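You operate a simulated robot arm through the tools that you are given. There is no shell and no other tool.

You run a simulated robot arm. Do the job below in one go: nothing can be reset, and whatever is moved stays where it is left.

## Task
Scoop gram into the white-handled jug up to 0.5 L, then grain from the other box up to 1 L.
Fine: go by the jug's marks; red scoop for the gram, blue scoop for the other box; put the scoops back.

The check looks at the end state, three seconds after you hand in, the way a careful person would. Anything else that was tipped, shoved, dropped, spilled or broken makes it a failure.

## Robot
A 7-joint arm with a two-finger parallel gripper, fixed in place. Base frame: the origin is on the floor under the middle of its stand, x ahead of it, y to its left, z up; the work surface is at about z = 800. Lengths are in mm, angles in rad, forces in N, time in s.
It reaches about 1147 mm from its shoulder. Its first joint turns from -2.897 to 2.897 rad. Payload 3.43 kg.
The tool frame sits at the grasp point between the pads (the TCP): z along the fingers, y along the line on which they close. The tips reach 30 mm beyond it. Largest opening 94 mm; finger width 28, thickness 10; the body of the gripper, 50 by 96 mm, starts 55 mm behind the TCP.
Orientation is told as [roll, pitch, yaw] about the base's x, y, z axes, in that order, counted from this pose: with the fingers straight down and closing along the base's y, the tool's x points along the base's -x, its y along +y and its z along -z.

## Interface
- The arm moves only by the tool servo_tool. Its argument "commands" is a list of rows, each a list of 7 numbers: the shift along the tool's x, y, z in units of 20 mm (1.0 is 20 mm), then the turn, a rotation vector about the tool's x, y, z in units of 4 degrees (1.0 is 4 degrees), then the gripper command, from -1 (shut) to 1 (fully open), values between in proportion. In form: [[dx, dy, dz, ax, ay, az, hand], ...]. A call has 1 to 20 rows; each row shifts and turns the commanded pose from where the row before left it, along the tool's axes as they then stand. A call with a number of a shift or a turn outside -1 to 1 is refused whole. Rows are played at 5 a second. More than 50 mm and 0.15 rad between two rows, or a gripper value outside its range, and nothing of the call is played. A pose out of reach is approached as far as the arm can. The call stops where the force on the tool passes 40 N (or 10 N more than at its start, if that is more) or the arm is blocked; 0.2 s more then pass. The fingers move at their own pace (about 45 mm/s each) and stop on an object; they squeeze with about 34 N. The grip force told is the motor's: it shows also when the fingers shut on nothing. Time passes only in rows, and 0.2 s behind the last, so rows that do not move let the fingers close. The reply holds the time, the measured pose of the TCP, the force on the tool along the base axes, the opening and the grip force, in the units named above and with some noise, with the torque about the TCP (base axes, N m) and any sound that the robot's microphone picked up.
- Cameras (640 x 400 px; columns grow to the right, rows downward): "scene" is fixed at [48.4, -499.7, 1411.9]; the picture's right is [-0.09, -1.00, 0.00], its down [-0.66, 0.06, -0.75] and it looks along [0.74, -0.06, -0.67] (base axes); focal length 214 px, centre (320, 200). "wrist" rides on the gripper at [76, 14, -103] in the tool frame; the picture's right is [-0.18, 0.98, 0.00], its down [-0.75, -0.14, -0.64] and it looks along [-0.63, -0.12, 0.77] (tool axes); focal length 243 px, centre (320, 200). There is no depth. A picture from a camera that has moved, and an enlarged one, comes with that camera's place and axes in the base frame and with its lens.
- grab_frame(camera): a new picture of that camera. The clock stands still meanwhile.
- close_up(camera, box): a new picture of the part [left, top, right, bottom] of that camera's present view, enlarged. The clock stands still meanwhile.
- hand_in(): hands the job in; it is judged then, once.

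Nothing tells you positions but the pictures and the camera data. Unless the task says otherwise, let go and move clear before handing in.

The tools are called after "Emit:" as a command line: name --pt "numbers of a row" for each row, then --argument value for the rest, lists and objects as JSON in quotes. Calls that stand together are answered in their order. servo_tool: Moves the arm, as the interface text tells. Its arguments: {"type":"object","properties":{"commands":{"type":"array","items":{"type":"array","items":{"type":"number"}}}},"required":["commands"]} The other tools are called the same way: grab_frame (camera) takes a picture; close_up (camera, box) takes an enlarged picture of a part of a camera's view; hand_in () hands the job in.

At the start:

```text
clock: 0.0
eef_pos: [496.9, -140.4, 1272.7]
ee_rot: [0.0, 0.0, 0.001]
wrist_force: [-0.5, -0.5, 0.2]
ft_torque: [0.02, 0.0, 0.0]
width: 94.0
gripper_force: 0.1
```

scene: 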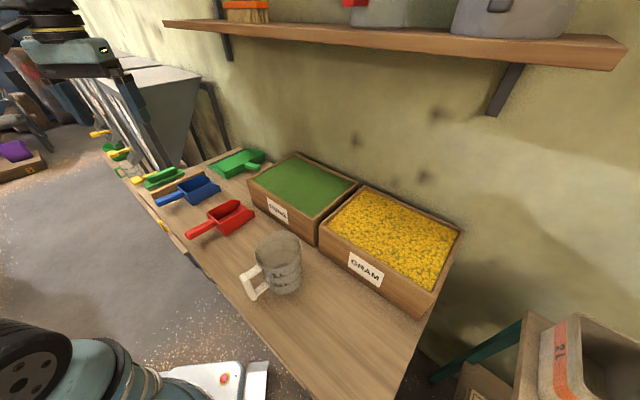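
wrist: 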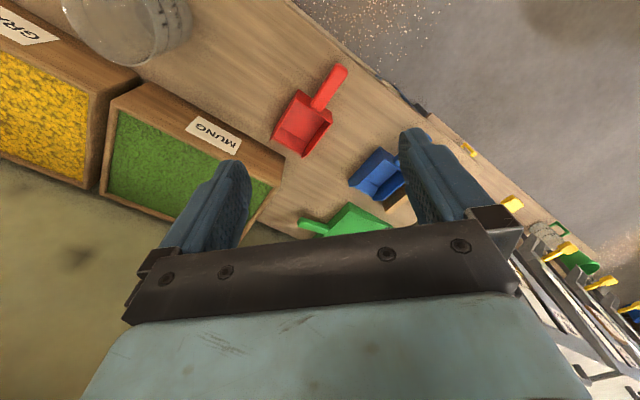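

I see two boxes (yellow labelled GRAM, green labelled MUNG), a jug with a white handle, and red, blue and green scoops on the bench. I'll look closer before moving anything.

Emit:
close_up --camera "scene" --box '[230, 210, 330, 310]'

Emit:
close_up --camera "scene" --box '[130, 130, 290, 250]'

Emit:
close_up --camera "scene" --box '[240, 140, 480, 330]'

Emit:
close_up --camera "wrist" --box '[240, 40, 440, 240]'

```text
4.00 times, centred on (280, 260) of scene
camera zoom: at [48.4, -499.7, 1411.9], right [-0.09, -1.0, 0.0], down [-0.66, 0.06, -0.75], along [0.74, -0.06, -0.67], focal length 858 px, centre (480, -40)
```

zoom: 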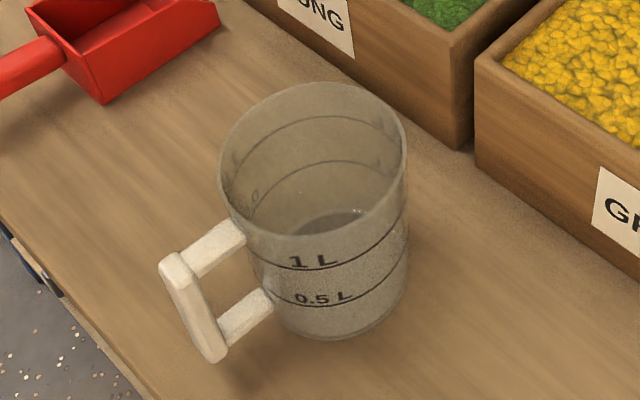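

```text
3.33 times, centred on (210, 190) of scene
camera zoom: at [48.4, -499.7, 1411.9], right [-0.09, -1.0, 0.0], down [-0.66, 0.06, -0.75], along [0.74, -0.06, -0.67], focal length 715 px, centre (687, 233)
```

zoom: 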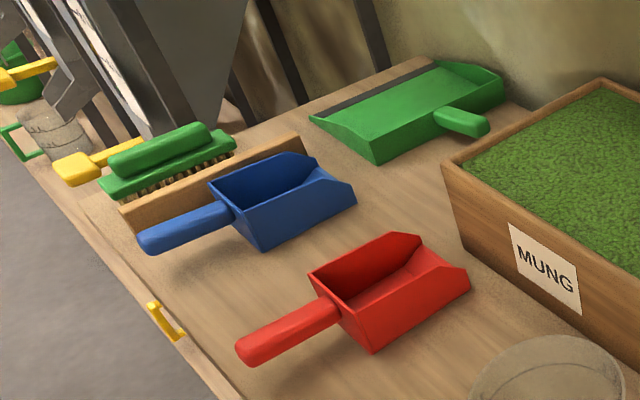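

```text
2.11 times, centred on (360, 235) of scene
camera zoom: at [48.4, -499.7, 1411.9], right [-0.09, -1.0, 0.0], down [-0.66, 0.06, -0.75], along [0.74, -0.06, -0.67], focal length 452 px, centre (236, 126)
```

zoom: 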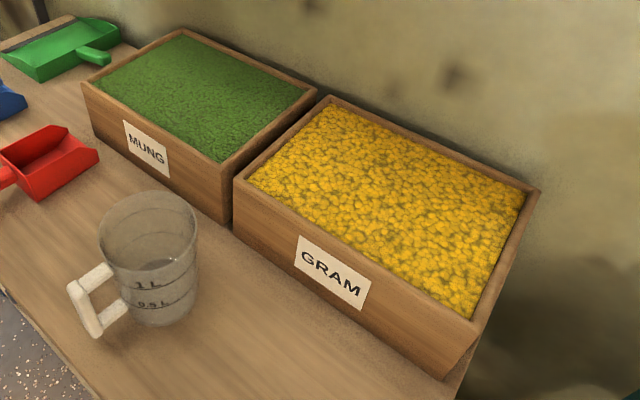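

```text
2.00 times, centred on (340, 140) of wrist
camera zoom: at [418.3, -126.0, 1375.9], right [0.18, 0.98, 0.0], down [0.75, -0.14, 0.64], along [0.63, -0.12, -0.77], focal length 485 px, centre (280, 320)
```

zoom: 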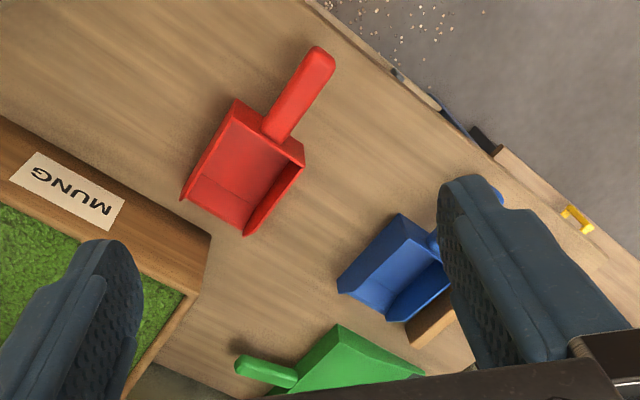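

The gram box is the nearer one on the right and the mung box is to its left. The bench runs at about -45° to the base x axis, and the jug sits near (357, -418). I'll turn the wrist to the bench heading and look at the red scoop from nearer.

Emit:
servo_tool --pt "0 0 1 0 0 1 1" --pt "0 0 1 0 0 1 1" --pt "0 0 1 0 0 1 1" --pt "0 0 1 0 0 1 1" --pt "0 0 1 0 0 1 1" --pt "0 0 1 0 0 1 1" --pt "0 0 1 0 0 1 1" --pt "0 0 1 0 0 1 1" --pt "0 0 1 0 0 1 1" --pt "0 0 1 0 0 1 1" --pt "0 0 1 0 0 0.25 1" --pt "0.9 0.45 0 0 0 0 1" --pt "0.9 0.45 0 0 0 0 1" --pt "0.9 0.45 0 0 0 0 1" --pt "0.9 0.45 0 0 0 0 1" --pt "0.9 0.43 0 0 0 0 1" --pt "0 0 0 0 0 0 1" --pt "0 0 0 0 0 0 1"

Emit:
grab_frame --camera "wrist"

Emit:
grab_frame --camera "scene"

```text
clock: 3.8
eef_pos: [457.7, -47.1, 1053.4]
ee_rot: [0.0, 0.0, -0.715]
wrist_force: [1.1, -0.3, 0.3]
ft_torque: [0.0, -0.02, 0.0]
width: 94.0
gripper_force: 0.1
```

```text
taken
camera wrist: at [407.6, 13.7, 1156.3], right [0.78, 0.62, 0.0], down [0.48, -0.6, 0.64], along [0.4, -0.5, -0.77], focal length 243 px, centre (320, 200)
```

wrist: 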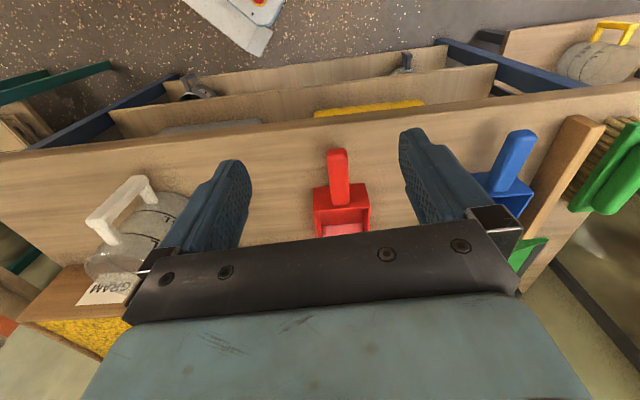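

```text
taken
```

scene: 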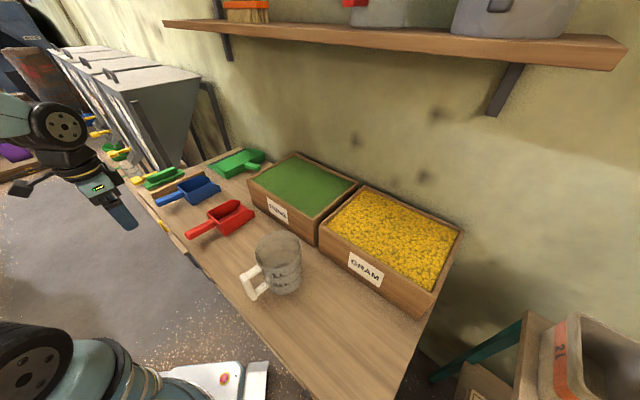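

The red scoop's handle lies almost straight along my present heading. I'll enlarge the view of both scoops.

Emit:
close_up --camera "wrist" --box '[290, 130, 410, 250]'

Emit:
close_up --camera "wrist" --box '[460, 100, 620, 260]'

Emit:
close_up --camera "scene" --box '[180, 190, 260, 240]'

Emit:
close_up --camera "scene" --box '[145, 165, 225, 215]'

```text
3.33 times, centred on (350, 190) of wrist
camera zoom: at [407.6, 13.7, 1156.3], right [0.78, 0.62, 0.0], down [0.48, -0.6, 0.64], along [0.4, -0.5, -0.77], focal length 809 px, centre (220, 233)
```

zoom: 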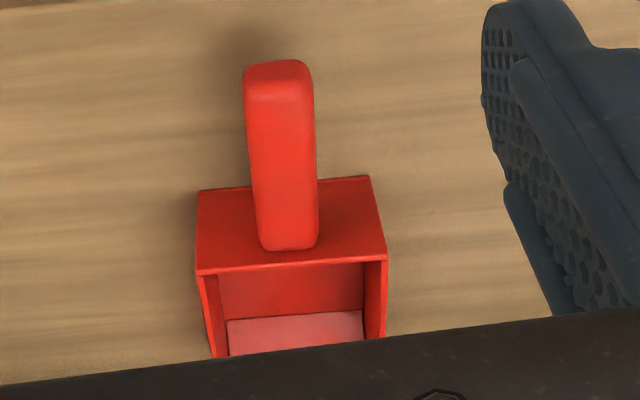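

```text
2.50 times, centred on (540, 180) of wrist
camera zoom: at [407.6, 13.7, 1156.3], right [0.78, 0.62, 0.0], down [0.48, -0.6, 0.64], along [0.4, -0.5, -0.77], focal length 606 px, centre (-230, 250)
```

zoom: 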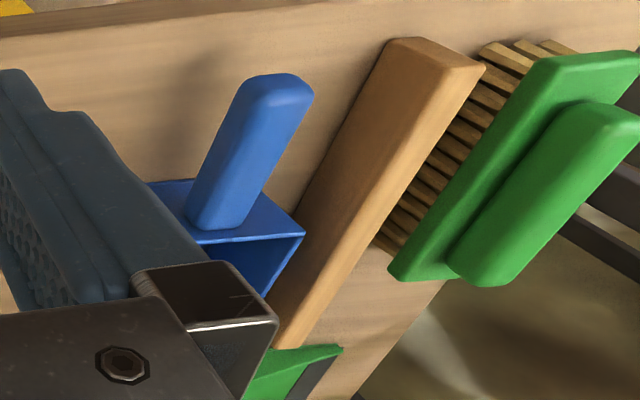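

```text
8.00 times, centred on (220, 215) of scene
camera zoom: at [48.4, -499.7, 1411.9], right [-0.09, -1.0, 0.0], down [-0.66, 0.06, -0.75], along [0.74, -0.06, -0.67], focal length 1716 px, centre (1120, 80)
```

zoom: 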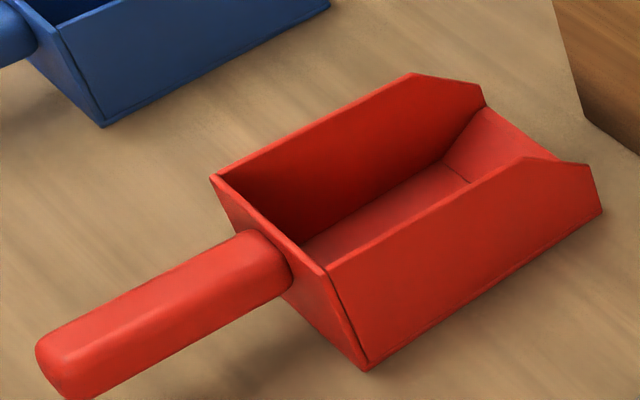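

```text
8.00 times, centred on (185, 190) of scene
camera zoom: at [48.4, -499.7, 1411.9], right [-0.09, -1.0, 0.0], down [-0.66, 0.06, -0.75], along [0.74, -0.06, -0.67], focal length 1716 px, centre (1400, 280)
```

zoom: 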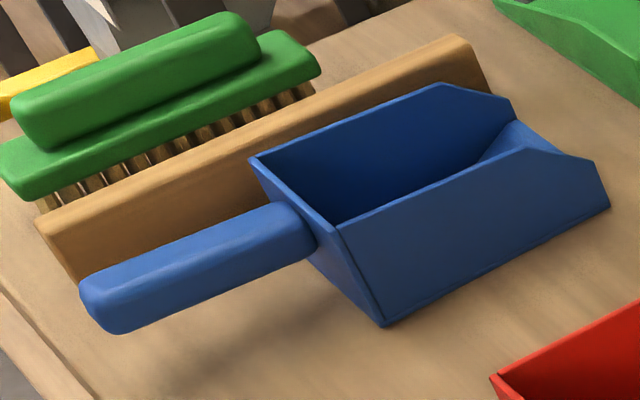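

The red scoop's handle runs from about (598, -173) to (532, -105) at z≈850, heading about -44.5°. I'll tilt the fingers 40° forward, so that I can scoop and pour later, and move to a point short of the handle to check the alignment.

Emit:
servo_tool --pt "0 0 0 0 0 0.875 1" --pt "0 0 0 0 -1 0 1" --pt "0 0 0 0 -1 0 1" --pt "0 0 0 0 -1 0 1" --pt "0 0 0 0 -1 0 1" --pt "0 0 0 0 -1 0 1" --pt "0 0 0 0 -1 0 1" --pt "0 0 0 0 -1 0 1" --pt "0 0 0 0 -1 0 1" --pt "0 0 0 0 -1 0 1" --pt "0 0 0 0 -1 0 1" --pt "0.13 0.06 0.98 0 0 0 1" --pt "0.13 0.06 0.98 0 0 0 1" --pt "0.13 0.06 0.98 0 0 0 1" --pt "0.13 0.06 0.98 0 0 0 1" --pt "0.13 0.06 0.98 0 0 0 1" --pt "0.13 0.06 0.98 0 0 0 1" --pt "0.13 0.06 0.98 0 0 0 1" --pt "0.13 0.06 0.98 0 0 0 1" --pt "0 0 0 0 0 0 1"

Emit:
grab_frame --camera "wrist"

Emit:
grab_frame --camera "scene"

```text
clock: 8.0
eef_pos: [583.2, -94.6, 977.2]
ee_rot: [0.0, -0.698, -0.778]
wrist_force: [0.9, -0.1, -0.1]
ft_torque: [0.02, -0.01, -0.02]
width: 93.8
gripper_force: 0.0
out of reach, approached as far as the arm can: row 6, 7, 8, 9, 10, 11, 12, 13, 14, 16
```

```text
taken
camera wrist: at [503.5, 3.1, 1007.2], right [0.79, 0.6, 0.12], down [0.02, -0.22, 0.98], along [0.61, -0.77, -0.18], focal length 243 px, centre (320, 200)
```

wrist: 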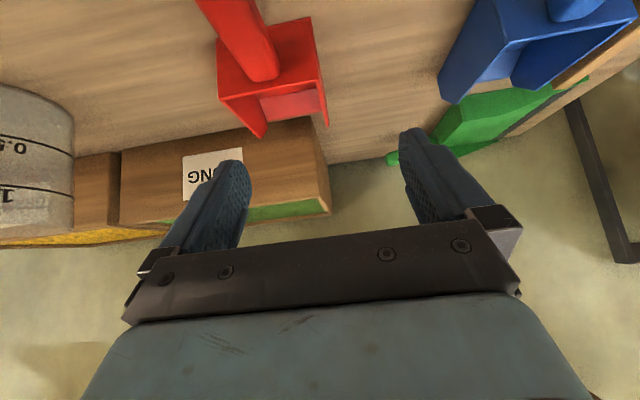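

```text
taken
```

scene: 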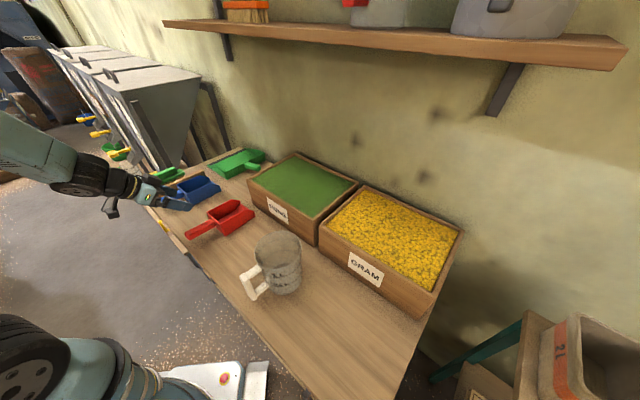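

The arm cannot take 40° of tilt this close in, so it drifted outwards to (583, -95, 977), still well above everything. I'll use a 28° tilt instead and move to the pre-grasp point above the handle.

Emit:
servo_tool --pt "0 0 0 0 1 0 1" --pt "0 0 0 0 1 0 1" --pt "0 0 0 0 1 0 1" --pt "0.69 -0.74 0.53 0 0 0 1" --pt "0.69 -0.74 0.53 0 0 0 1" --pt "0.69 -0.74 0.53 0 0 0 1" --pt "0 0 0 0 0 0 1" --pt "0 0 0 0 0 0 1"

Emit:
grab_frame --camera "wrist"

Emit:
close_up --camera "scene" --box '[100, 130, 260, 250]'

```text
clock: 9.8
eef_pos: [559.0, -113.6, 940.5]
ee_rot: [-0.002, -0.485, -0.778]
wrist_force: [0.6, 0.3, -0.4]
ft_torque: [-0.02, -0.01, -0.01]
width: 93.7
gripper_force: 0.1
out of reach, approached as far as the arm can: row 5, 6
```

```text
taken
camera wrist: at [486.0, -22.0, 995.4], right [0.81, 0.59, 0.08], down [0.16, -0.36, 0.92], along [0.57, -0.73, -0.38], focal length 243 px, centre (320, 200)
```

wrist: 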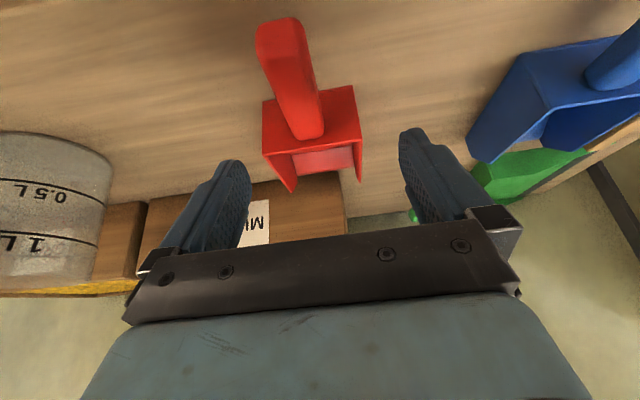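

```text
3.33 times, centred on (180, 190) of scene
camera zoom: at [48.4, -499.7, 1411.9], right [-0.09, -1.0, 0.0], down [-0.66, 0.06, -0.75], along [0.74, -0.06, -0.67], focal length 715 px, centre (787, 233)
```

zoom: 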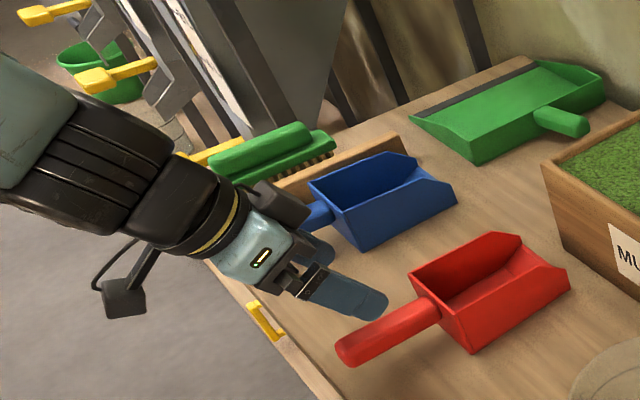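

The arm also can't hold 28° this close, so I'll use about 10°, which suits the pouring pose better too. First a closer look at the handle to fix its place.

Emit:
close_up --camera "wrist" --box '[220, 0, 400, 200]'

Emit:
close_up --camera "wrist" --box '[0, 110, 140, 310]'

```text
2.00 times, centred on (310, 100) of wrist
camera zoom: at [486.0, -22.0, 995.4], right [0.81, 0.59, 0.08], down [0.16, -0.36, 0.92], along [0.57, -0.73, -0.38], focal length 485 px, centre (340, 400)
```

zoom: 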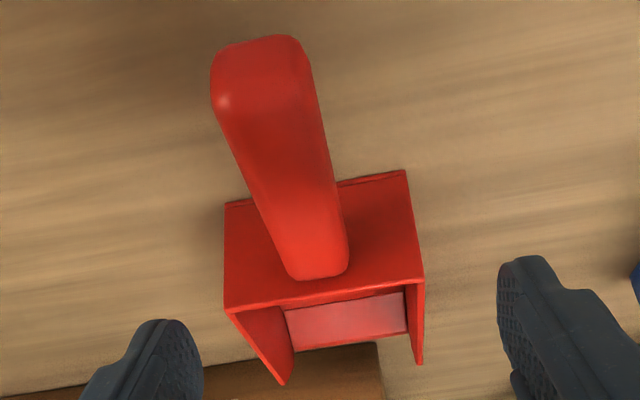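

```text
2.00 times, centred on (70, 210) of wrist
camera zoom: at [486.0, -22.0, 995.4], right [0.81, 0.59, 0.08], down [0.16, -0.36, 0.92], along [0.57, -0.73, -0.38], focal length 485 px, centre (820, 180)
```

zoom: 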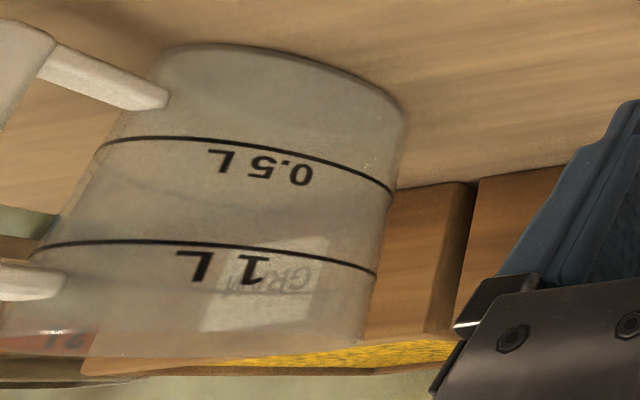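

The red handle measures about 29 mm wide with its top at z≈852, heading about -42.7°. I'll re-tilt to 10°, correct the yaw, and stop 80 mm short of the grip point at (573, -150, 843).

Emit:
servo_tool --pt "0 0 0 0 1 0 1" --pt "0 0 0 0 1 0 1" --pt "0 0 0 0 1 0 1" --pt "0 0 0 0 1 0 1" --pt "0 0 0 0 1 0 1" --pt "0 0 0 0 1 0 1" --pt "0 0 0 0 0.95 0 1" --pt "0 0 0 0 0 -0.47 1" --pt "0 0 0 0 -1 0 1" --pt "0 0 0 0 -1 0 1" --pt "0 0 0 0 -0.5 0 1" --pt "-0.44 -0.44 0.55 0 0 0 1" --pt "-0.44 -0.44 0.55 0 0 0 1" --pt "0 0 0 0 0 0 1" --pt "0 0 0 0 0 0 1"

Emit:
grab_frame --camera "wrist"

Emit:
close_up --camera "scene" --box '[130, 150, 270, 250]'

```text
clock: 13.0
eef_pos: [564.1, -141.3, 918.4]
ee_rot: [0.0, -0.179, -0.744]
wrist_force: [0.5, -0.3, 0.5]
ft_torque: [0.02, 0.0, -0.02]
width: 93.9
gripper_force: 0.2
```

```text
taken
camera wrist: at [503.8, -66.0, 1006.5], right [0.8, 0.6, 0.03], down [0.37, -0.53, 0.77], along [0.48, -0.6, -0.64], focal length 243 px, centre (320, 200)
```

wrist: 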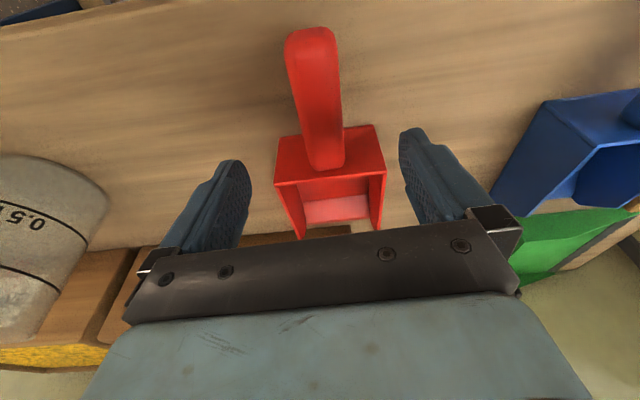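

```text
4.00 times, centred on (200, 200) of scene
camera zoom: at [48.4, -499.7, 1411.9], right [-0.09, -1.0, 0.0], down [-0.66, 0.06, -0.75], along [0.74, -0.06, -0.67], focal length 858 px, centre (800, 200)
```

zoom: 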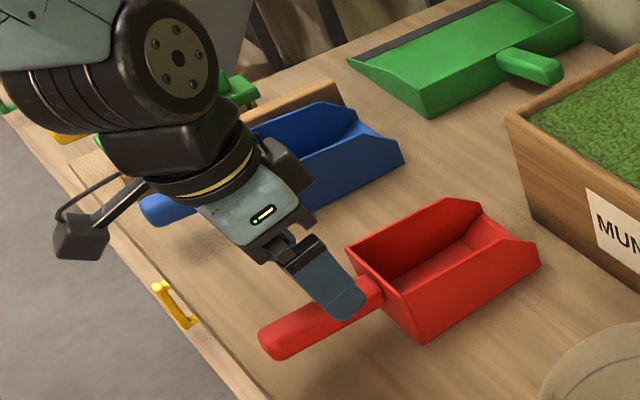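

The handle sits between the fingers; I'll zoom in to check the remaining yaw error before going down.

Emit:
close_up --camera "wrist" --box '[240, 0, 400, 240]'

```text
1.67 times, centred on (320, 120) of wrist
camera zoom: at [503.8, -66.0, 1006.5], right [0.8, 0.6, 0.03], down [0.37, -0.53, 0.77], along [0.48, -0.6, -0.64], focal length 404 px, centre (320, 333)
```

zoom: 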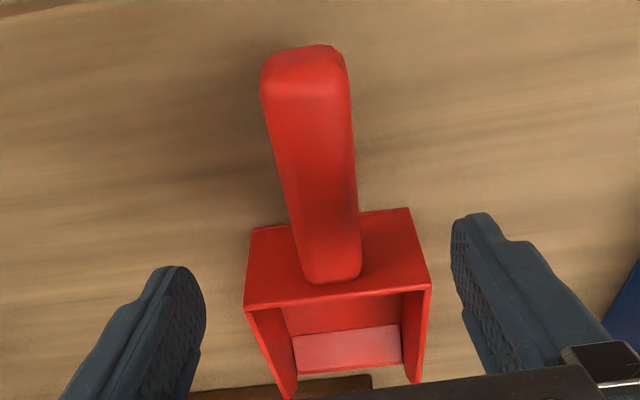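

The scoop's heading is nearer -45.3°, so I'll correct the yaw, go down around the handle with the fingers open, and check before closing.

Emit:
servo_tool --pt "0 0.1 0 0.12 0 0.66 1" --pt "0.01 0 0.77 0 0 0 1" --pt "0.01 0 0.77 0 0 0 1" --pt "0.01 0 0.77 0 0 0 1" --pt "0.01 0 0.77 0 0 0 1" --pt "0.01 0 0.77 0 0 0 1" --pt "0 0 0 0 0 0 1"

Emit:
grab_frame --camera "wrist"

Emit:
close_up --camera "scene" --box '[160, 170, 260, 250]'

```text
clock: 14.6
eef_pos: [573.0, -147.2, 842.4]
ee_rot: [-0.001, -0.18, -0.79]
wrist_force: [-0.6, -0.2, -0.5]
ft_torque: [0.03, 0.05, 0.0]
width: 93.7
gripper_force: 0.0
```

```text
taken
camera wrist: at [517.6, -70.8, 930.9], right [0.83, 0.56, 0.03], down [0.34, -0.55, 0.77], along [0.45, -0.62, -0.64], focal length 243 px, centre (320, 200)
```

wrist: 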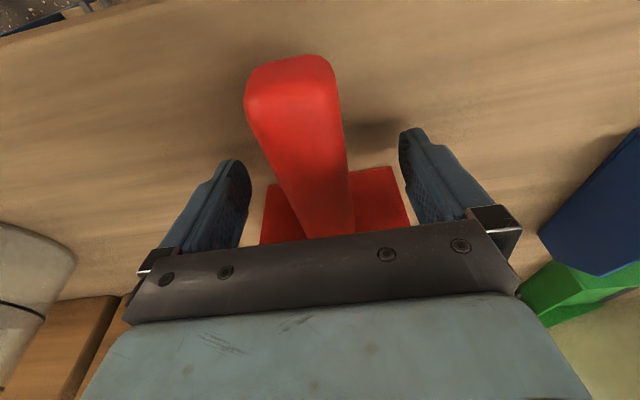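

```text
5.00 times, centred on (210, 210) of scene
camera zoom: at [48.4, -499.7, 1411.9], right [-0.09, -1.0, 0.0], down [-0.66, 0.06, -0.75], along [0.74, -0.06, -0.67], focal length 1072 px, centre (870, 150)
```

zoom: 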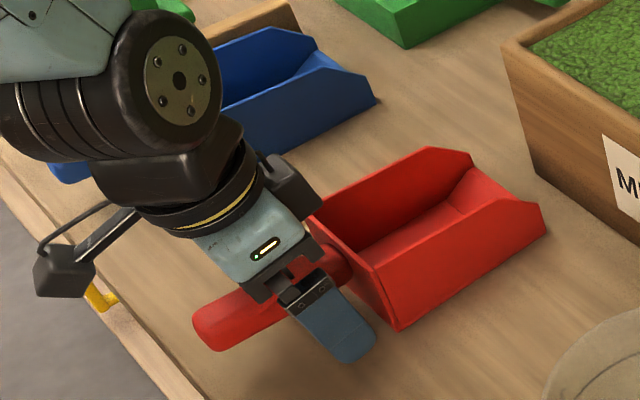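

The fingers straddle the handle and the alignment looks right. Now I close on it.

Emit:
servo_tool --pt "0 0 0 0 0 0 -1" --pt "0 0 0 0 0 0 -1" --pt "0 0 0 0 0 0 -1" --pt "0 0 0 0 0 0 -1" --pt "0 0 0 0 0 0 -1" --pt "0 0 0 0 0 0 -1"

Emit:
grab_frame --camera "wrist"

Emit:
close_up --camera "scene" --box '[180, 190, 260, 240]'

```text
clock: 16.0
eef_pos: [574.3, -148.1, 842.9]
ee_rot: [0.0, -0.178, -0.79]
wrist_force: [0.5, 0.4, 0.1]
ft_torque: [-0.01, -0.03, 0.04]
width: 33.9
gripper_force: 34.2
```

```text
taken
camera wrist: at [517.7, -70.7, 931.1], right [0.83, 0.56, 0.03], down [0.34, -0.55, 0.77], along [0.45, -0.62, -0.64], focal length 243 px, centre (320, 200)
```

wrist: 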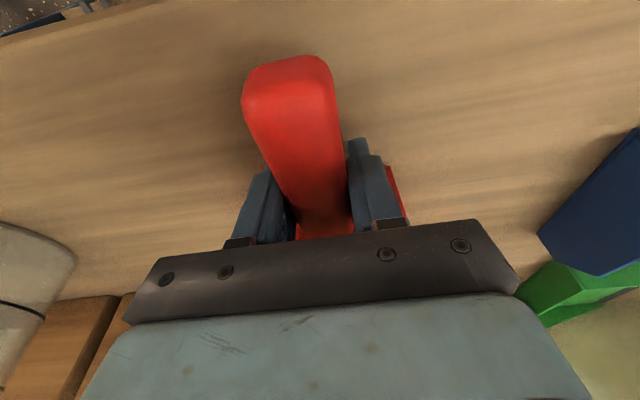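

```text
8.00 times, centred on (220, 215) of scene
camera zoom: at [48.4, -499.7, 1411.9], right [-0.09, -1.0, 0.0], down [-0.66, 0.06, -0.75], along [0.74, -0.06, -0.67], focal length 1716 px, centre (1120, 80)
```

zoom: 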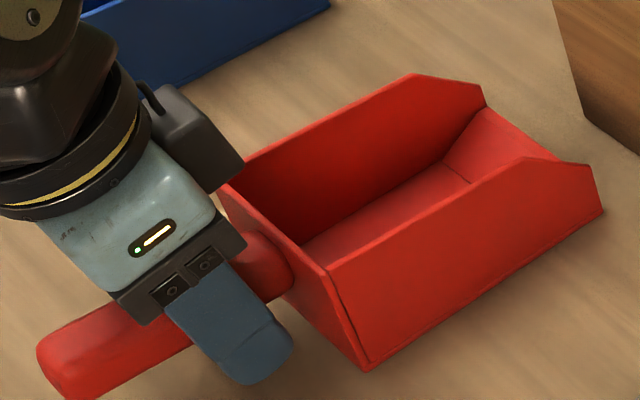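

The grip holds at 33.9 mm and the scoop hasn't shifted; I note this pose (574, -148, 843) for putting it back. I'll lift it and look at the gram box's rim and fill level.

Emit:
servo_tool --pt "-0.09 0 -0.49 0 0 0 -1" --pt "-0.18 0 -0.98 0 0 0 -1" --pt "-0.18 0 -0.98 0 0 0 -1" --pt "-0.18 0 -0.98 0 0 0 -1" --pt "-0.18 0 -0.98 0 0 0 -1" --pt "-0.18 0 -0.98 0 0 0 -1" --pt "-0.18 0 -0.98 0 0 0 -1" --pt "0 0 0 0 0 0 -1"

Emit:
grab_frame --camera "scene"

Emit:
close_up --camera "scene" --box '[310, 180, 470, 320]'

Emit:
close_up --camera "scene" --box '[150, 130, 270, 240]'

```text
clock: 17.8
eef_pos: [574.2, -147.2, 970.7]
ee_rot: [-0.001, -0.178, -0.791]
wrist_force: [-0.3, 0.6, -1.8]
ft_torque: [0.09, 0.05, -0.02]
width: 34.0
gripper_force: 34.0
```

```text
taken
```

scene: 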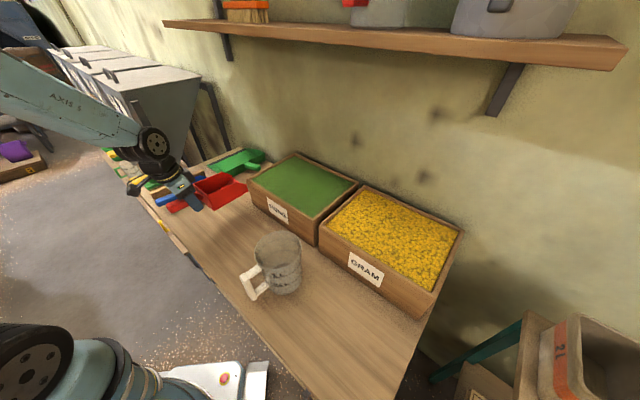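

```text
2.86 times, centred on (390, 250) of scene
camera zoom: at [48.4, -499.7, 1411.9], right [-0.09, -1.0, 0.0], down [-0.66, 0.06, -0.75], along [0.74, -0.06, -0.67], focal length 613 px, centre (120, 57)
```

zoom: 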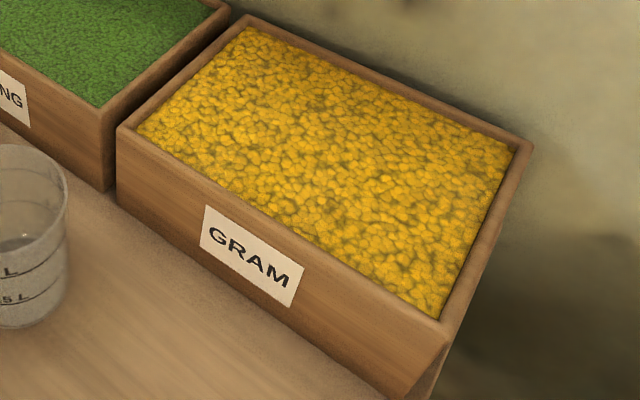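

```text
3.64 times, centred on (210, 185) of scene
camera zoom: at [48.4, -499.7, 1411.9], right [-0.09, -1.0, 0.0], down [-0.66, 0.06, -0.75], along [0.74, -0.06, -0.67], focal length 780 px, centre (720, 254)
```

zoom: 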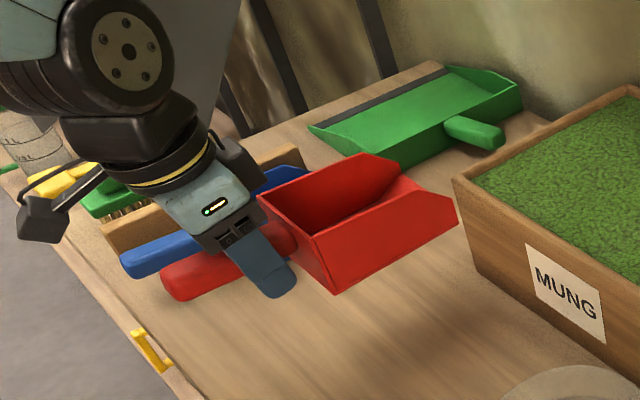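

The scoop is held firmly, about 0.2 kg. The gram box rim is at z≈929 and looks filled nearly to the brim, so I'll check the fill level closely.

Emit:
close_up --camera "scene" --box '[400, 200, 480, 260]'

Emit:
close_up --camera "scene" --box '[310, 180, 390, 240]'

Emit:
close_up --camera "scene" --box '[380, 260, 460, 320]'

```text
6.67 times, centred on (440, 230) of scene
camera zoom: at [48.4, -499.7, 1411.9], right [-0.09, -1.0, 0.0], down [-0.66, 0.06, -0.75], along [0.74, -0.06, -0.67], focal length 1430 px, centre (-480, 0)
```

zoom: 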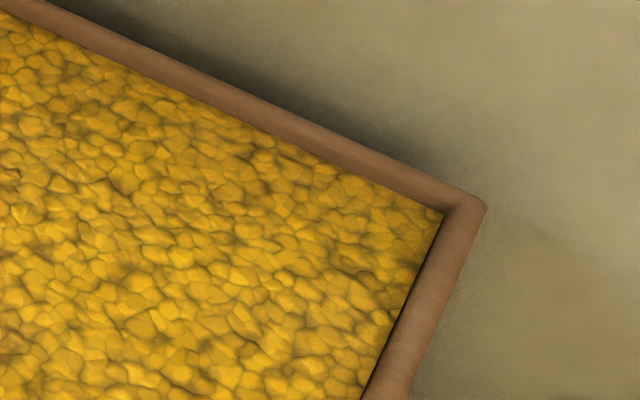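

```text
6.67 times, centred on (350, 210) of scene
camera zoom: at [48.4, -499.7, 1411.9], right [-0.09, -1.0, 0.0], down [-0.66, 0.06, -0.75], along [0.74, -0.06, -0.67], focal length 1430 px, centre (120, 133)
```

zoom: 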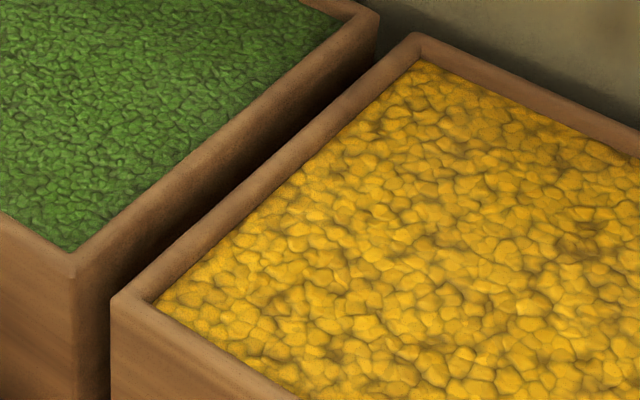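

```text
6.67 times, centred on (420, 290) of scene
camera zoom: at [48.4, -499.7, 1411.9], right [-0.09, -1.0, 0.0], down [-0.66, 0.06, -0.75], along [0.74, -0.06, -0.67], focal length 1430 px, centre (-347, -400)
```

zoom: 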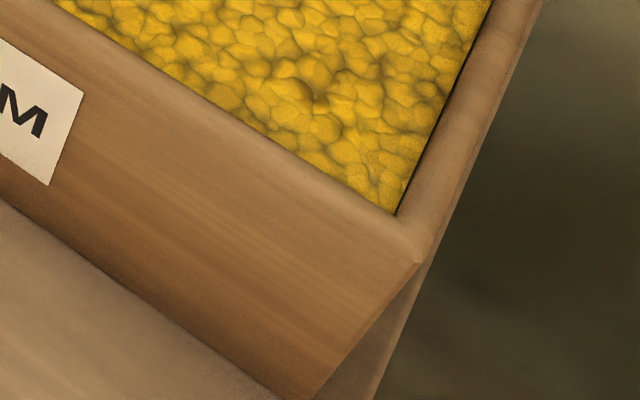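

The gram lies only a few millimetres below the rim, so I must dig without pushing any over the edge. I'll carry the empty scoop up and across to above the gram box's front part, passing above the jug.

Emit:
servo_tool --pt "-0.16 0 -0.9 0 0 0 -1" --pt "-0.16 0 -0.9 0 0 0 -1" --pt "-0.16 0 -0.9 0 0 0 -1" --pt "-0.16 0 -0.9 0 0 0 -1" --pt "-0.16 0 -0.9 0 0 0 -1" --pt "-0.16 0 -0.9 0 0 0 -1" --pt "-0.64 -1 0.115 0 0 0 -1" --pt "-0.64 -1 0.115 0 0 0 -1" --pt "-0.64 -1 0.115 0 0 0 -1" --pt "-0.64 -1 0.115 0 0 0 -1" --pt "-0.64 -1 0.115 0 0 0 -1" --pt "-0.64 -1 0.115 0 0 0 -1" --pt "-0.64 -1 0.115 0 0 0 -1" --pt "-0.64 -1 0.115 0 0 0 -1" --pt "-0.64 -1 0.115 0 0 0 -1" --pt "-0.64 -1 0.115 0 0 0 -1" --pt "-0.64 -1 0.115 0 0 0 -1" --pt "-0.64 -1 0.115 0 0 0 -1" --pt "-0.64 -1 0.115 0 0 0 -1" --pt "-0.64 -1 0.115 0 0 0 -1"

Emit:
servo_tool --pt "0 -1 0 0 0 0 -1" --pt "0 -1 0 0 0 0 -1" --pt "0 -1 0 0 0 0 -1" --pt "0 -1 0 0 0 0 -1" --pt "0 -1 0 0 0 0 -1" --pt "0 -1 0 0 0 0 -1" --pt "0 -1 0 0 0 0 -1" --pt "0 -1 0 0 0 0 -1" --pt "0 -1 0 0 0 0 -1" --pt "0 -1 0 0 0 0 -1" --pt "0 -1 0 0 0 0 -1" --pt "0 -0.4 0 0 0 0 -1" --pt "0 0 0 0 0 0 -1"

Emit:
grab_frame --camera "scene"

Emit:
grab_frame --camera "wrist"

```text
clock: 22.0
eef_pos: [503.7, -475.8, 1082.2]
ee_rot: [0.0, -0.179, -0.787]
wrist_force: [-0.2, -0.1, -1.1]
ft_torque: [0.05, 0.05, -0.02]
width: 33.8
gripper_force: 34.3
```

```text
clock: 24.8
eef_pos: [341.2, -636.9, 1084.3]
ee_rot: [0.0, -0.177, -0.789]
wrist_force: [0.3, -0.3, -0.8]
ft_torque: [0.06, 0.05, 0.04]
width: 33.9
gripper_force: 34.2
```

```text
taken
```

scene: 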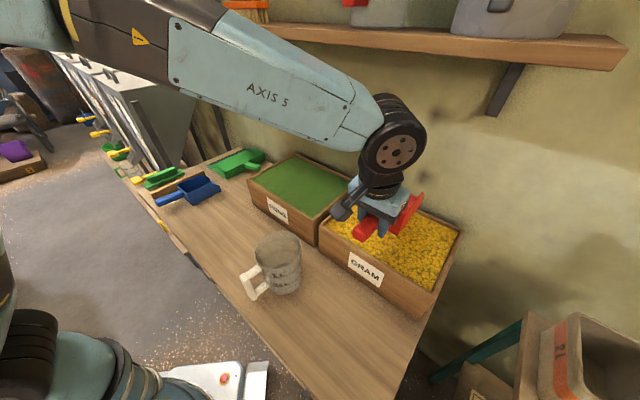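

```text
taken
camera wrist: at [284.4, -560.1, 1172.2], right [0.83, 0.56, 0.03], down [0.34, -0.55, 0.77], along [0.45, -0.62, -0.64], focal length 243 px, centre (320, 200)
```

wrist: 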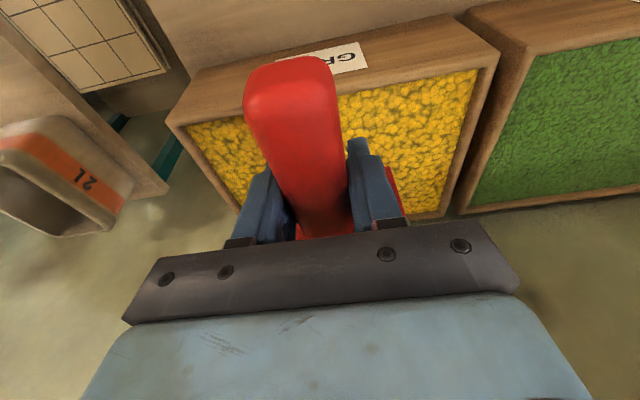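

The scoop is now over the gram box, clear of the rim at about z 929. I'll pitch it 48° nose-down here, still above the gram, and check the lip's place.

Emit:
servo_tool --pt "0 0 0 0 1 0 -1" --pt "0 0 0 0 1 0 -1" --pt "0 0 0 0 1 0 -1" --pt "0 0 0 0 1 0 -1" --pt "0 0 0 0 1 0 -1" --pt "0 0 0 0 1 0 -1" --pt "0 0 0 0 1 0 -1" --pt "0 0 0 0 1 0 -1" --pt "0 0 0 0 1 0 -1" --pt "0 0 0 0 1 0 -1" --pt "0 0 0 0 1 0 -1" --pt "0 0 0 0 1 0 -1" --pt "0 0 0 0 0 0 -1"

Emit:
close_up --camera "scene" --box '[300, 100, 480, 320]'

Emit:
grab_frame --camera "wrist"

```text
clock: 27.6
eef_pos: [341.4, -635.7, 1082.9]
ee_rot: [0.0, 0.663, -0.79]
wrist_force: [-0.9, -0.9, -1.5]
ft_torque: [0.03, 0.04, 0.0]
width: 33.7
gripper_force: 34.1
```

```text
1.82 times, centred on (390, 210) of scene
camera zoom: at [48.4, -499.7, 1411.9], right [-0.09, -1.0, 0.0], down [-0.66, 0.06, -0.75], along [0.74, -0.06, -0.67], focal length 390 px, centre (193, 182)
```

zoom: 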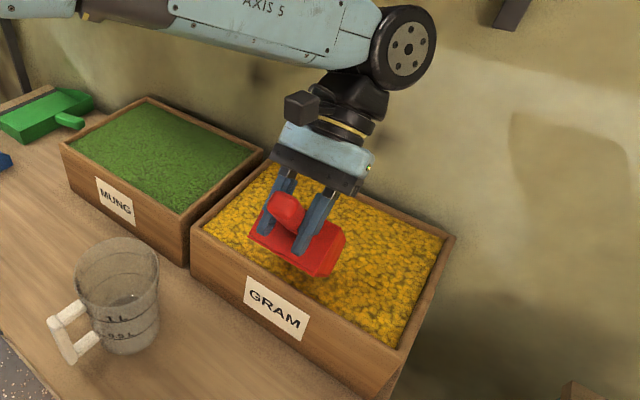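

```text
taken
camera wrist: at [352.3, -627.4, 1210.8], right [0.8, 0.59, -0.11], down [0.6, -0.8, 0.04], along [-0.07, -0.1, -0.99], focal length 243 px, centre (320, 200)
```

wrist: 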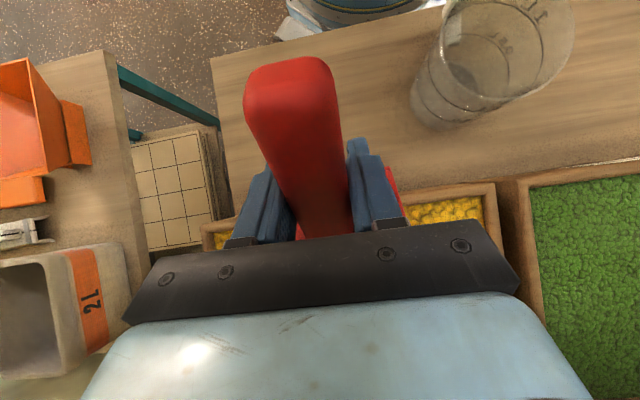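

The lip should be at about e2=789, z=953, just over the gram. I'll push it forward and down in small steps and watch the force.

Emit:
servo_tool --pt "-0.685 0 0.227 0 0 0 -1" --pt "-0.685 0 0.227 0 0 0 -1" --pt "-0.685 0 0.227 0 0 0 -1" --pt "-0.685 0 0.227 0 0 0 -1"

Emit:
close_up --camera "scene" --box '[320, 160, 480, 320]'

```text
clock: 28.6
eef_pos: [363.4, -660.0, 1035.1]
ee_rot: [-0.001, 0.659, -0.79]
wrist_force: [0.3, -0.7, -1.0]
ft_torque: [0.06, 0.04, 0.01]
width: 34.2
gripper_force: 34.2
```

```text
2.50 times, centred on (400, 240) of scene
camera zoom: at [48.4, -499.7, 1411.9], right [-0.09, -1.0, 0.0], down [-0.66, 0.06, -0.75], along [0.74, -0.06, -0.67], focal length 536 px, centre (120, 100)
```

zoom: 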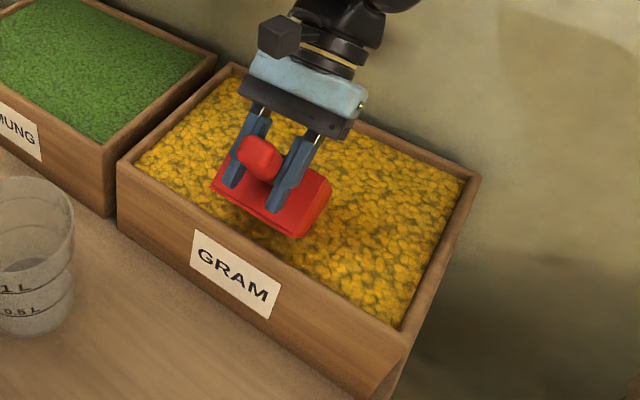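

No resistance yet with the lip at about z 905. I'll go on a little deeper.

Emit:
servo_tool --pt "-0.685 0 0.227 0 0 0 -1" --pt "-0.685 0 0.227 0 0 0 -1"

Emit:
close_up --camera "scene" --box '[340, 190, 440, 290]'

```text
clock: 29.2
eef_pos: [375.3, -671.2, 1009.6]
ee_rot: [0.0, 0.66, -0.789]
wrist_force: [0.4, 0.4, -2.3]
ft_torque: [0.08, 0.04, 0.03]
width: 33.9
gripper_force: 33.9
```

```text
4.00 times, centred on (390, 240) of scene
camera zoom: at [48.4, -499.7, 1411.9], right [-0.09, -1.0, 0.0], down [-0.66, 0.06, -0.75], along [0.74, -0.06, -0.67], focal length 858 px, centre (40, 40)
```

zoom: 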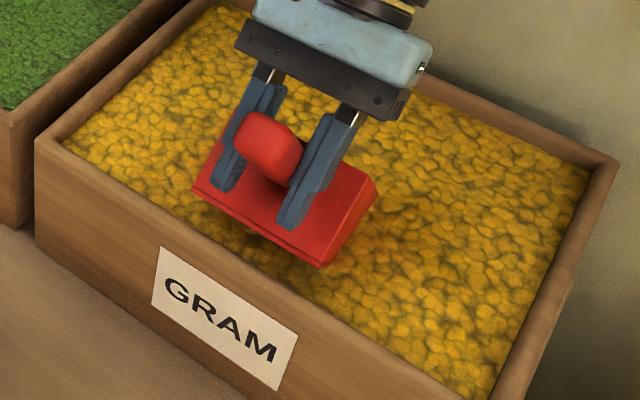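

The nose is now in the gram with almost no resistance. I'll push forward about 24 mm and curl the scoop up to level, staying over the box.

Emit:
servo_tool --pt "-0.47 0 -0.37 0 0 0 -1" --pt "-0.47 0 -0.37 0 0 0 -1" --pt "0 0 0 0 -0.7 0 -1" --pt "0 0 0 0 -0.7 0 -1" --pt "0 0 0 0 -0.7 0 -1" --pt "0 0 0 0 -0.7 0 -1" --pt "0 0 0 0 -0.7 0 -1" --pt "0 0 0 0 -0.7 0 -1" --pt "0 0 0 0 -0.7 0 -1" --pt "0 0 0 0 -0.7 0 -1" --pt "0 0 0 0 -0.7 0 -1" --pt "0 0 0 0 -0.7 0 -1" --pt "0 0 0 0 -0.7 0 -1" --pt "0 0 0 0 -0.7 0 -1" --pt "0 0 0 0 -0.7 0 -1" --pt "0 0 0 0 -0.7 0 -1" --pt "0 0 0 0 -0.7 0 -1" --pt "0 0 0 0 -0.7 0 -1" --pt "0 0 0 0 -0.7 0 -1" --pt "0 0 0 0 -0.7 0 -1"

Emit:
close_up --camera "scene" --box '[320, 140, 480, 300]'

Emit:
grab_frame --camera "wrist"

```text
clock: 33.4
eef_pos: [392.9, -687.1, 1010.3]
ee_rot: [-0.001, -0.221, -0.791]
wrist_force: [0.0, 0.0, -1.7]
ft_torque: [0.09, 0.1, 0.03]
width: 34.1
gripper_force: 33.7
```

```text
2.50 times, centred on (400, 220) of scene
camera zoom: at [48.4, -499.7, 1411.9], right [-0.09, -1.0, 0.0], down [-0.66, 0.06, -0.75], along [0.74, -0.06, -0.67], focal length 536 px, centre (120, 150)
```

zoom: 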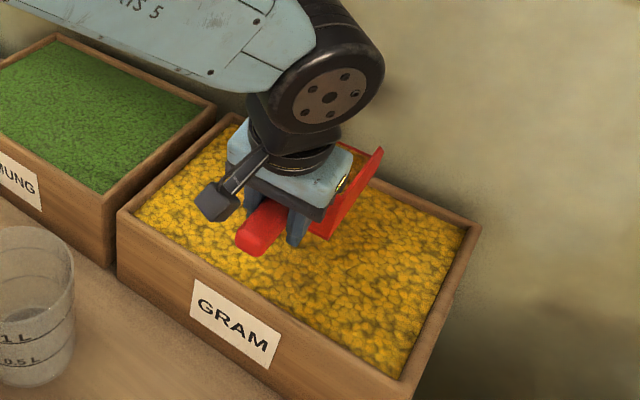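

```text
taken
camera wrist: at [333.8, -608.2, 1094.6], right [0.82, 0.56, 0.04], down [0.32, -0.52, 0.79], along [0.47, -0.64, -0.61], focal length 243 px, centre (320, 200)
```

wrist: 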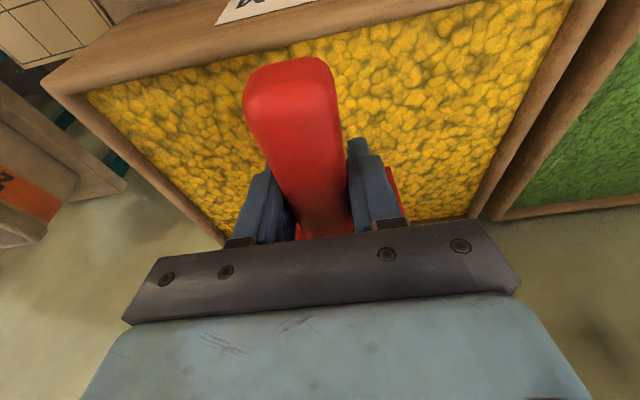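

The force reading suggests there's little in the scoop, but the gripper blocks the view. I'll swing the scoop's heading to the right, still above the gram box, so the scene camera can look into it.

Emit:
servo_tool --pt "0 0 0 0.22 0 0.97 -1" --pt "0 0 0 0.22 0 0.97 -1" --pt "0 0 0 0.22 0 0.97 -1" --pt "0 0 0 0.22 0 0.97 -1" --pt "0 0 0 0.22 0 0.97 -1" --pt "0 0 0 0.22 0 0.97 -1" --pt "0 0 0 0.22 0 0.97 -1" --pt "0 0 0 0.22 0 0.97 -1" --pt "0 0 0 0.22 0 0.97 -1" --pt "0 0 0 0.22 0 0.97 -1" --pt "0 0 0 0 0 0 -1"

Emit:
close_up --camera "scene" --box '[320, 140, 480, 300]'

```text
clock: 35.8
eef_pos: [393.6, -686.7, 1011.5]
ee_rot: [-0.001, -0.22, -1.485]
wrist_force: [0.6, 1.2, -2.3]
ft_torque: [0.13, 0.0, 0.0]
width: 33.9
gripper_force: 34.1
```

```text
2.50 times, centred on (400, 220) of scene
camera zoom: at [48.4, -499.7, 1411.9], right [-0.09, -1.0, 0.0], down [-0.66, 0.06, -0.75], along [0.74, -0.06, -0.67], focal length 536 px, centre (120, 150)
```

zoom: 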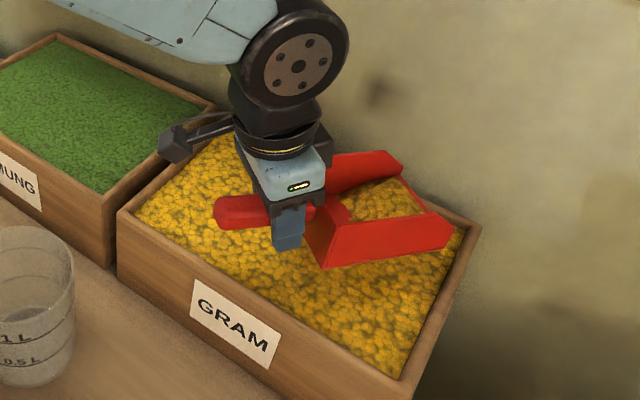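

There is gram in the scoop. I'll zoom in to judge how much.

Emit:
close_up --camera "scene" --box '[385, 170, 445, 220]'

Emit:
servo_tool --pt "0 0 0 0 0 0 -1"

Emit:
servo_tool --pt "0 0 0 0 0 0 -1"

Emit:
servo_tool --pt "0 0 0 0 0 0 -1"

Emit:
servo_tool --pt "0 0 0 0 0 0 -1"

```text
8.00 times, centred on (415, 195) of scene
camera zoom: at [48.4, -499.7, 1411.9], right [-0.09, -1.0, 0.0], down [-0.66, 0.06, -0.75], along [0.74, -0.06, -0.67], focal length 1716 px, centre (-440, 240)
```

zoom: 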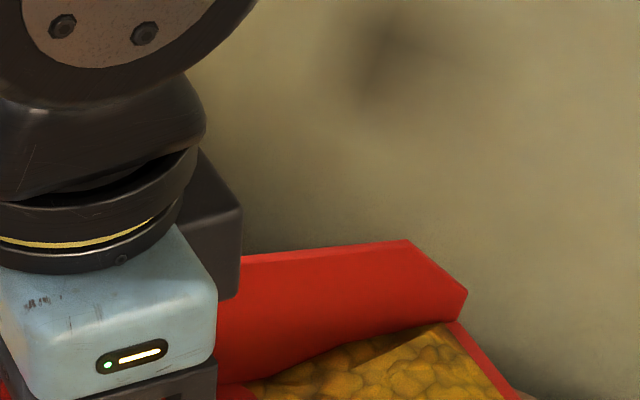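

```text
clock: 36.2
eef_pos: [392.0, -687.7, 1010.4]
ee_rot: [-0.003, -0.219, -1.484]
wrist_force: [-0.4, 0.3, -1.9]
ft_torque: [0.1, 0.02, 0.01]
width: 33.5
gripper_force: 34.0
```

```text
clock: 36.6
eef_pos: [392.6, -686.6, 1011.1]
ee_rot: [-0.005, -0.219, -1.487]
wrist_force: [0.5, -0.3, -2.0]
ft_torque: [0.1, -0.01, 0.04]
width: 33.7
gripper_force: 33.7
```

```text
clock: 37.0
eef_pos: [393.7, -686.0, 1011.2]
ee_rot: [-0.003, -0.22, -1.484]
wrist_force: [0.2, 0.9, -1.5]
ft_torque: [0.08, 0.03, -0.03]
width: 33.9
gripper_force: 33.8
```

```text
clock: 37.4
eef_pos: [393.3, -686.3, 1011.3]
ee_rot: [-0.003, -0.22, -1.484]
wrist_force: [0.1, -0.5, -1.4]
ft_torque: [0.09, 0.02, 0.02]
width: 34.0
gripper_force: 34.1
```

Emit:
close_up --camera "scene" --box '[390, 190, 440, 250]'

Emit:
grab_frame --camera "wrist"

```text
6.67 times, centred on (415, 220) of scene
camera zoom: at [48.4, -499.7, 1411.9], right [-0.09, -1.0, 0.0], down [-0.66, 0.06, -0.75], along [0.74, -0.06, -0.67], focal length 1430 px, centre (-313, 67)
```

zoom: 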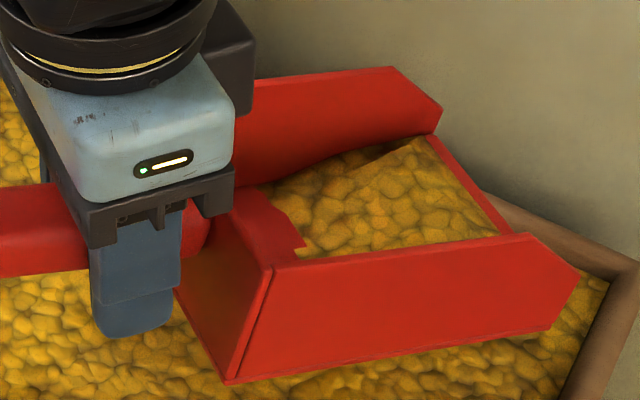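

```text
taken
camera wrist: at [397.9, -588.8, 1095.0], right [0.99, -0.09, 0.04], down [-0.09, -0.6, 0.79], along [-0.05, -0.79, -0.61], focal length 243 px, centre (320, 200)
```

wrist: 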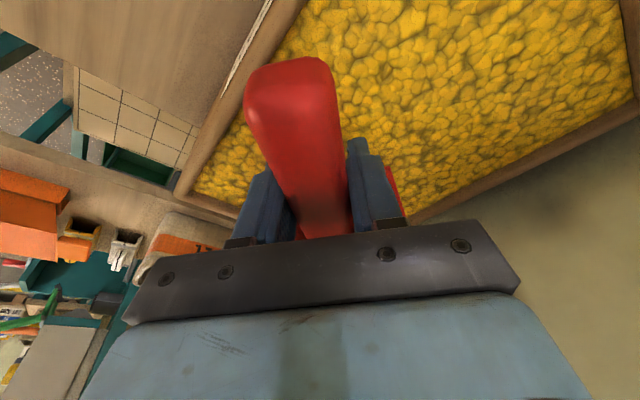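

The scoop holds a modest load, roughly 0.1 L, settled towards the lip. Before carrying it over I need the jug's exact place.

Emit:
close_up --camera "scene" --box '[240, 225, 320, 305]'

```text
5.00 times, centred on (280, 265) of scene
camera zoom: at [48.4, -499.7, 1411.9], right [-0.09, -1.0, 0.0], down [-0.66, 0.06, -0.75], along [0.74, -0.06, -0.67], focal length 1072 px, centre (520, -125)
```

zoom: 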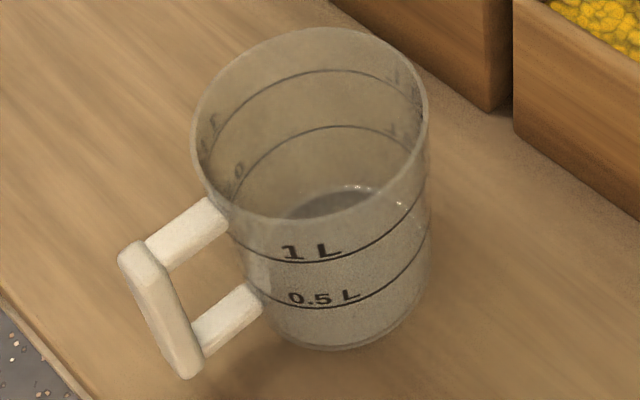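

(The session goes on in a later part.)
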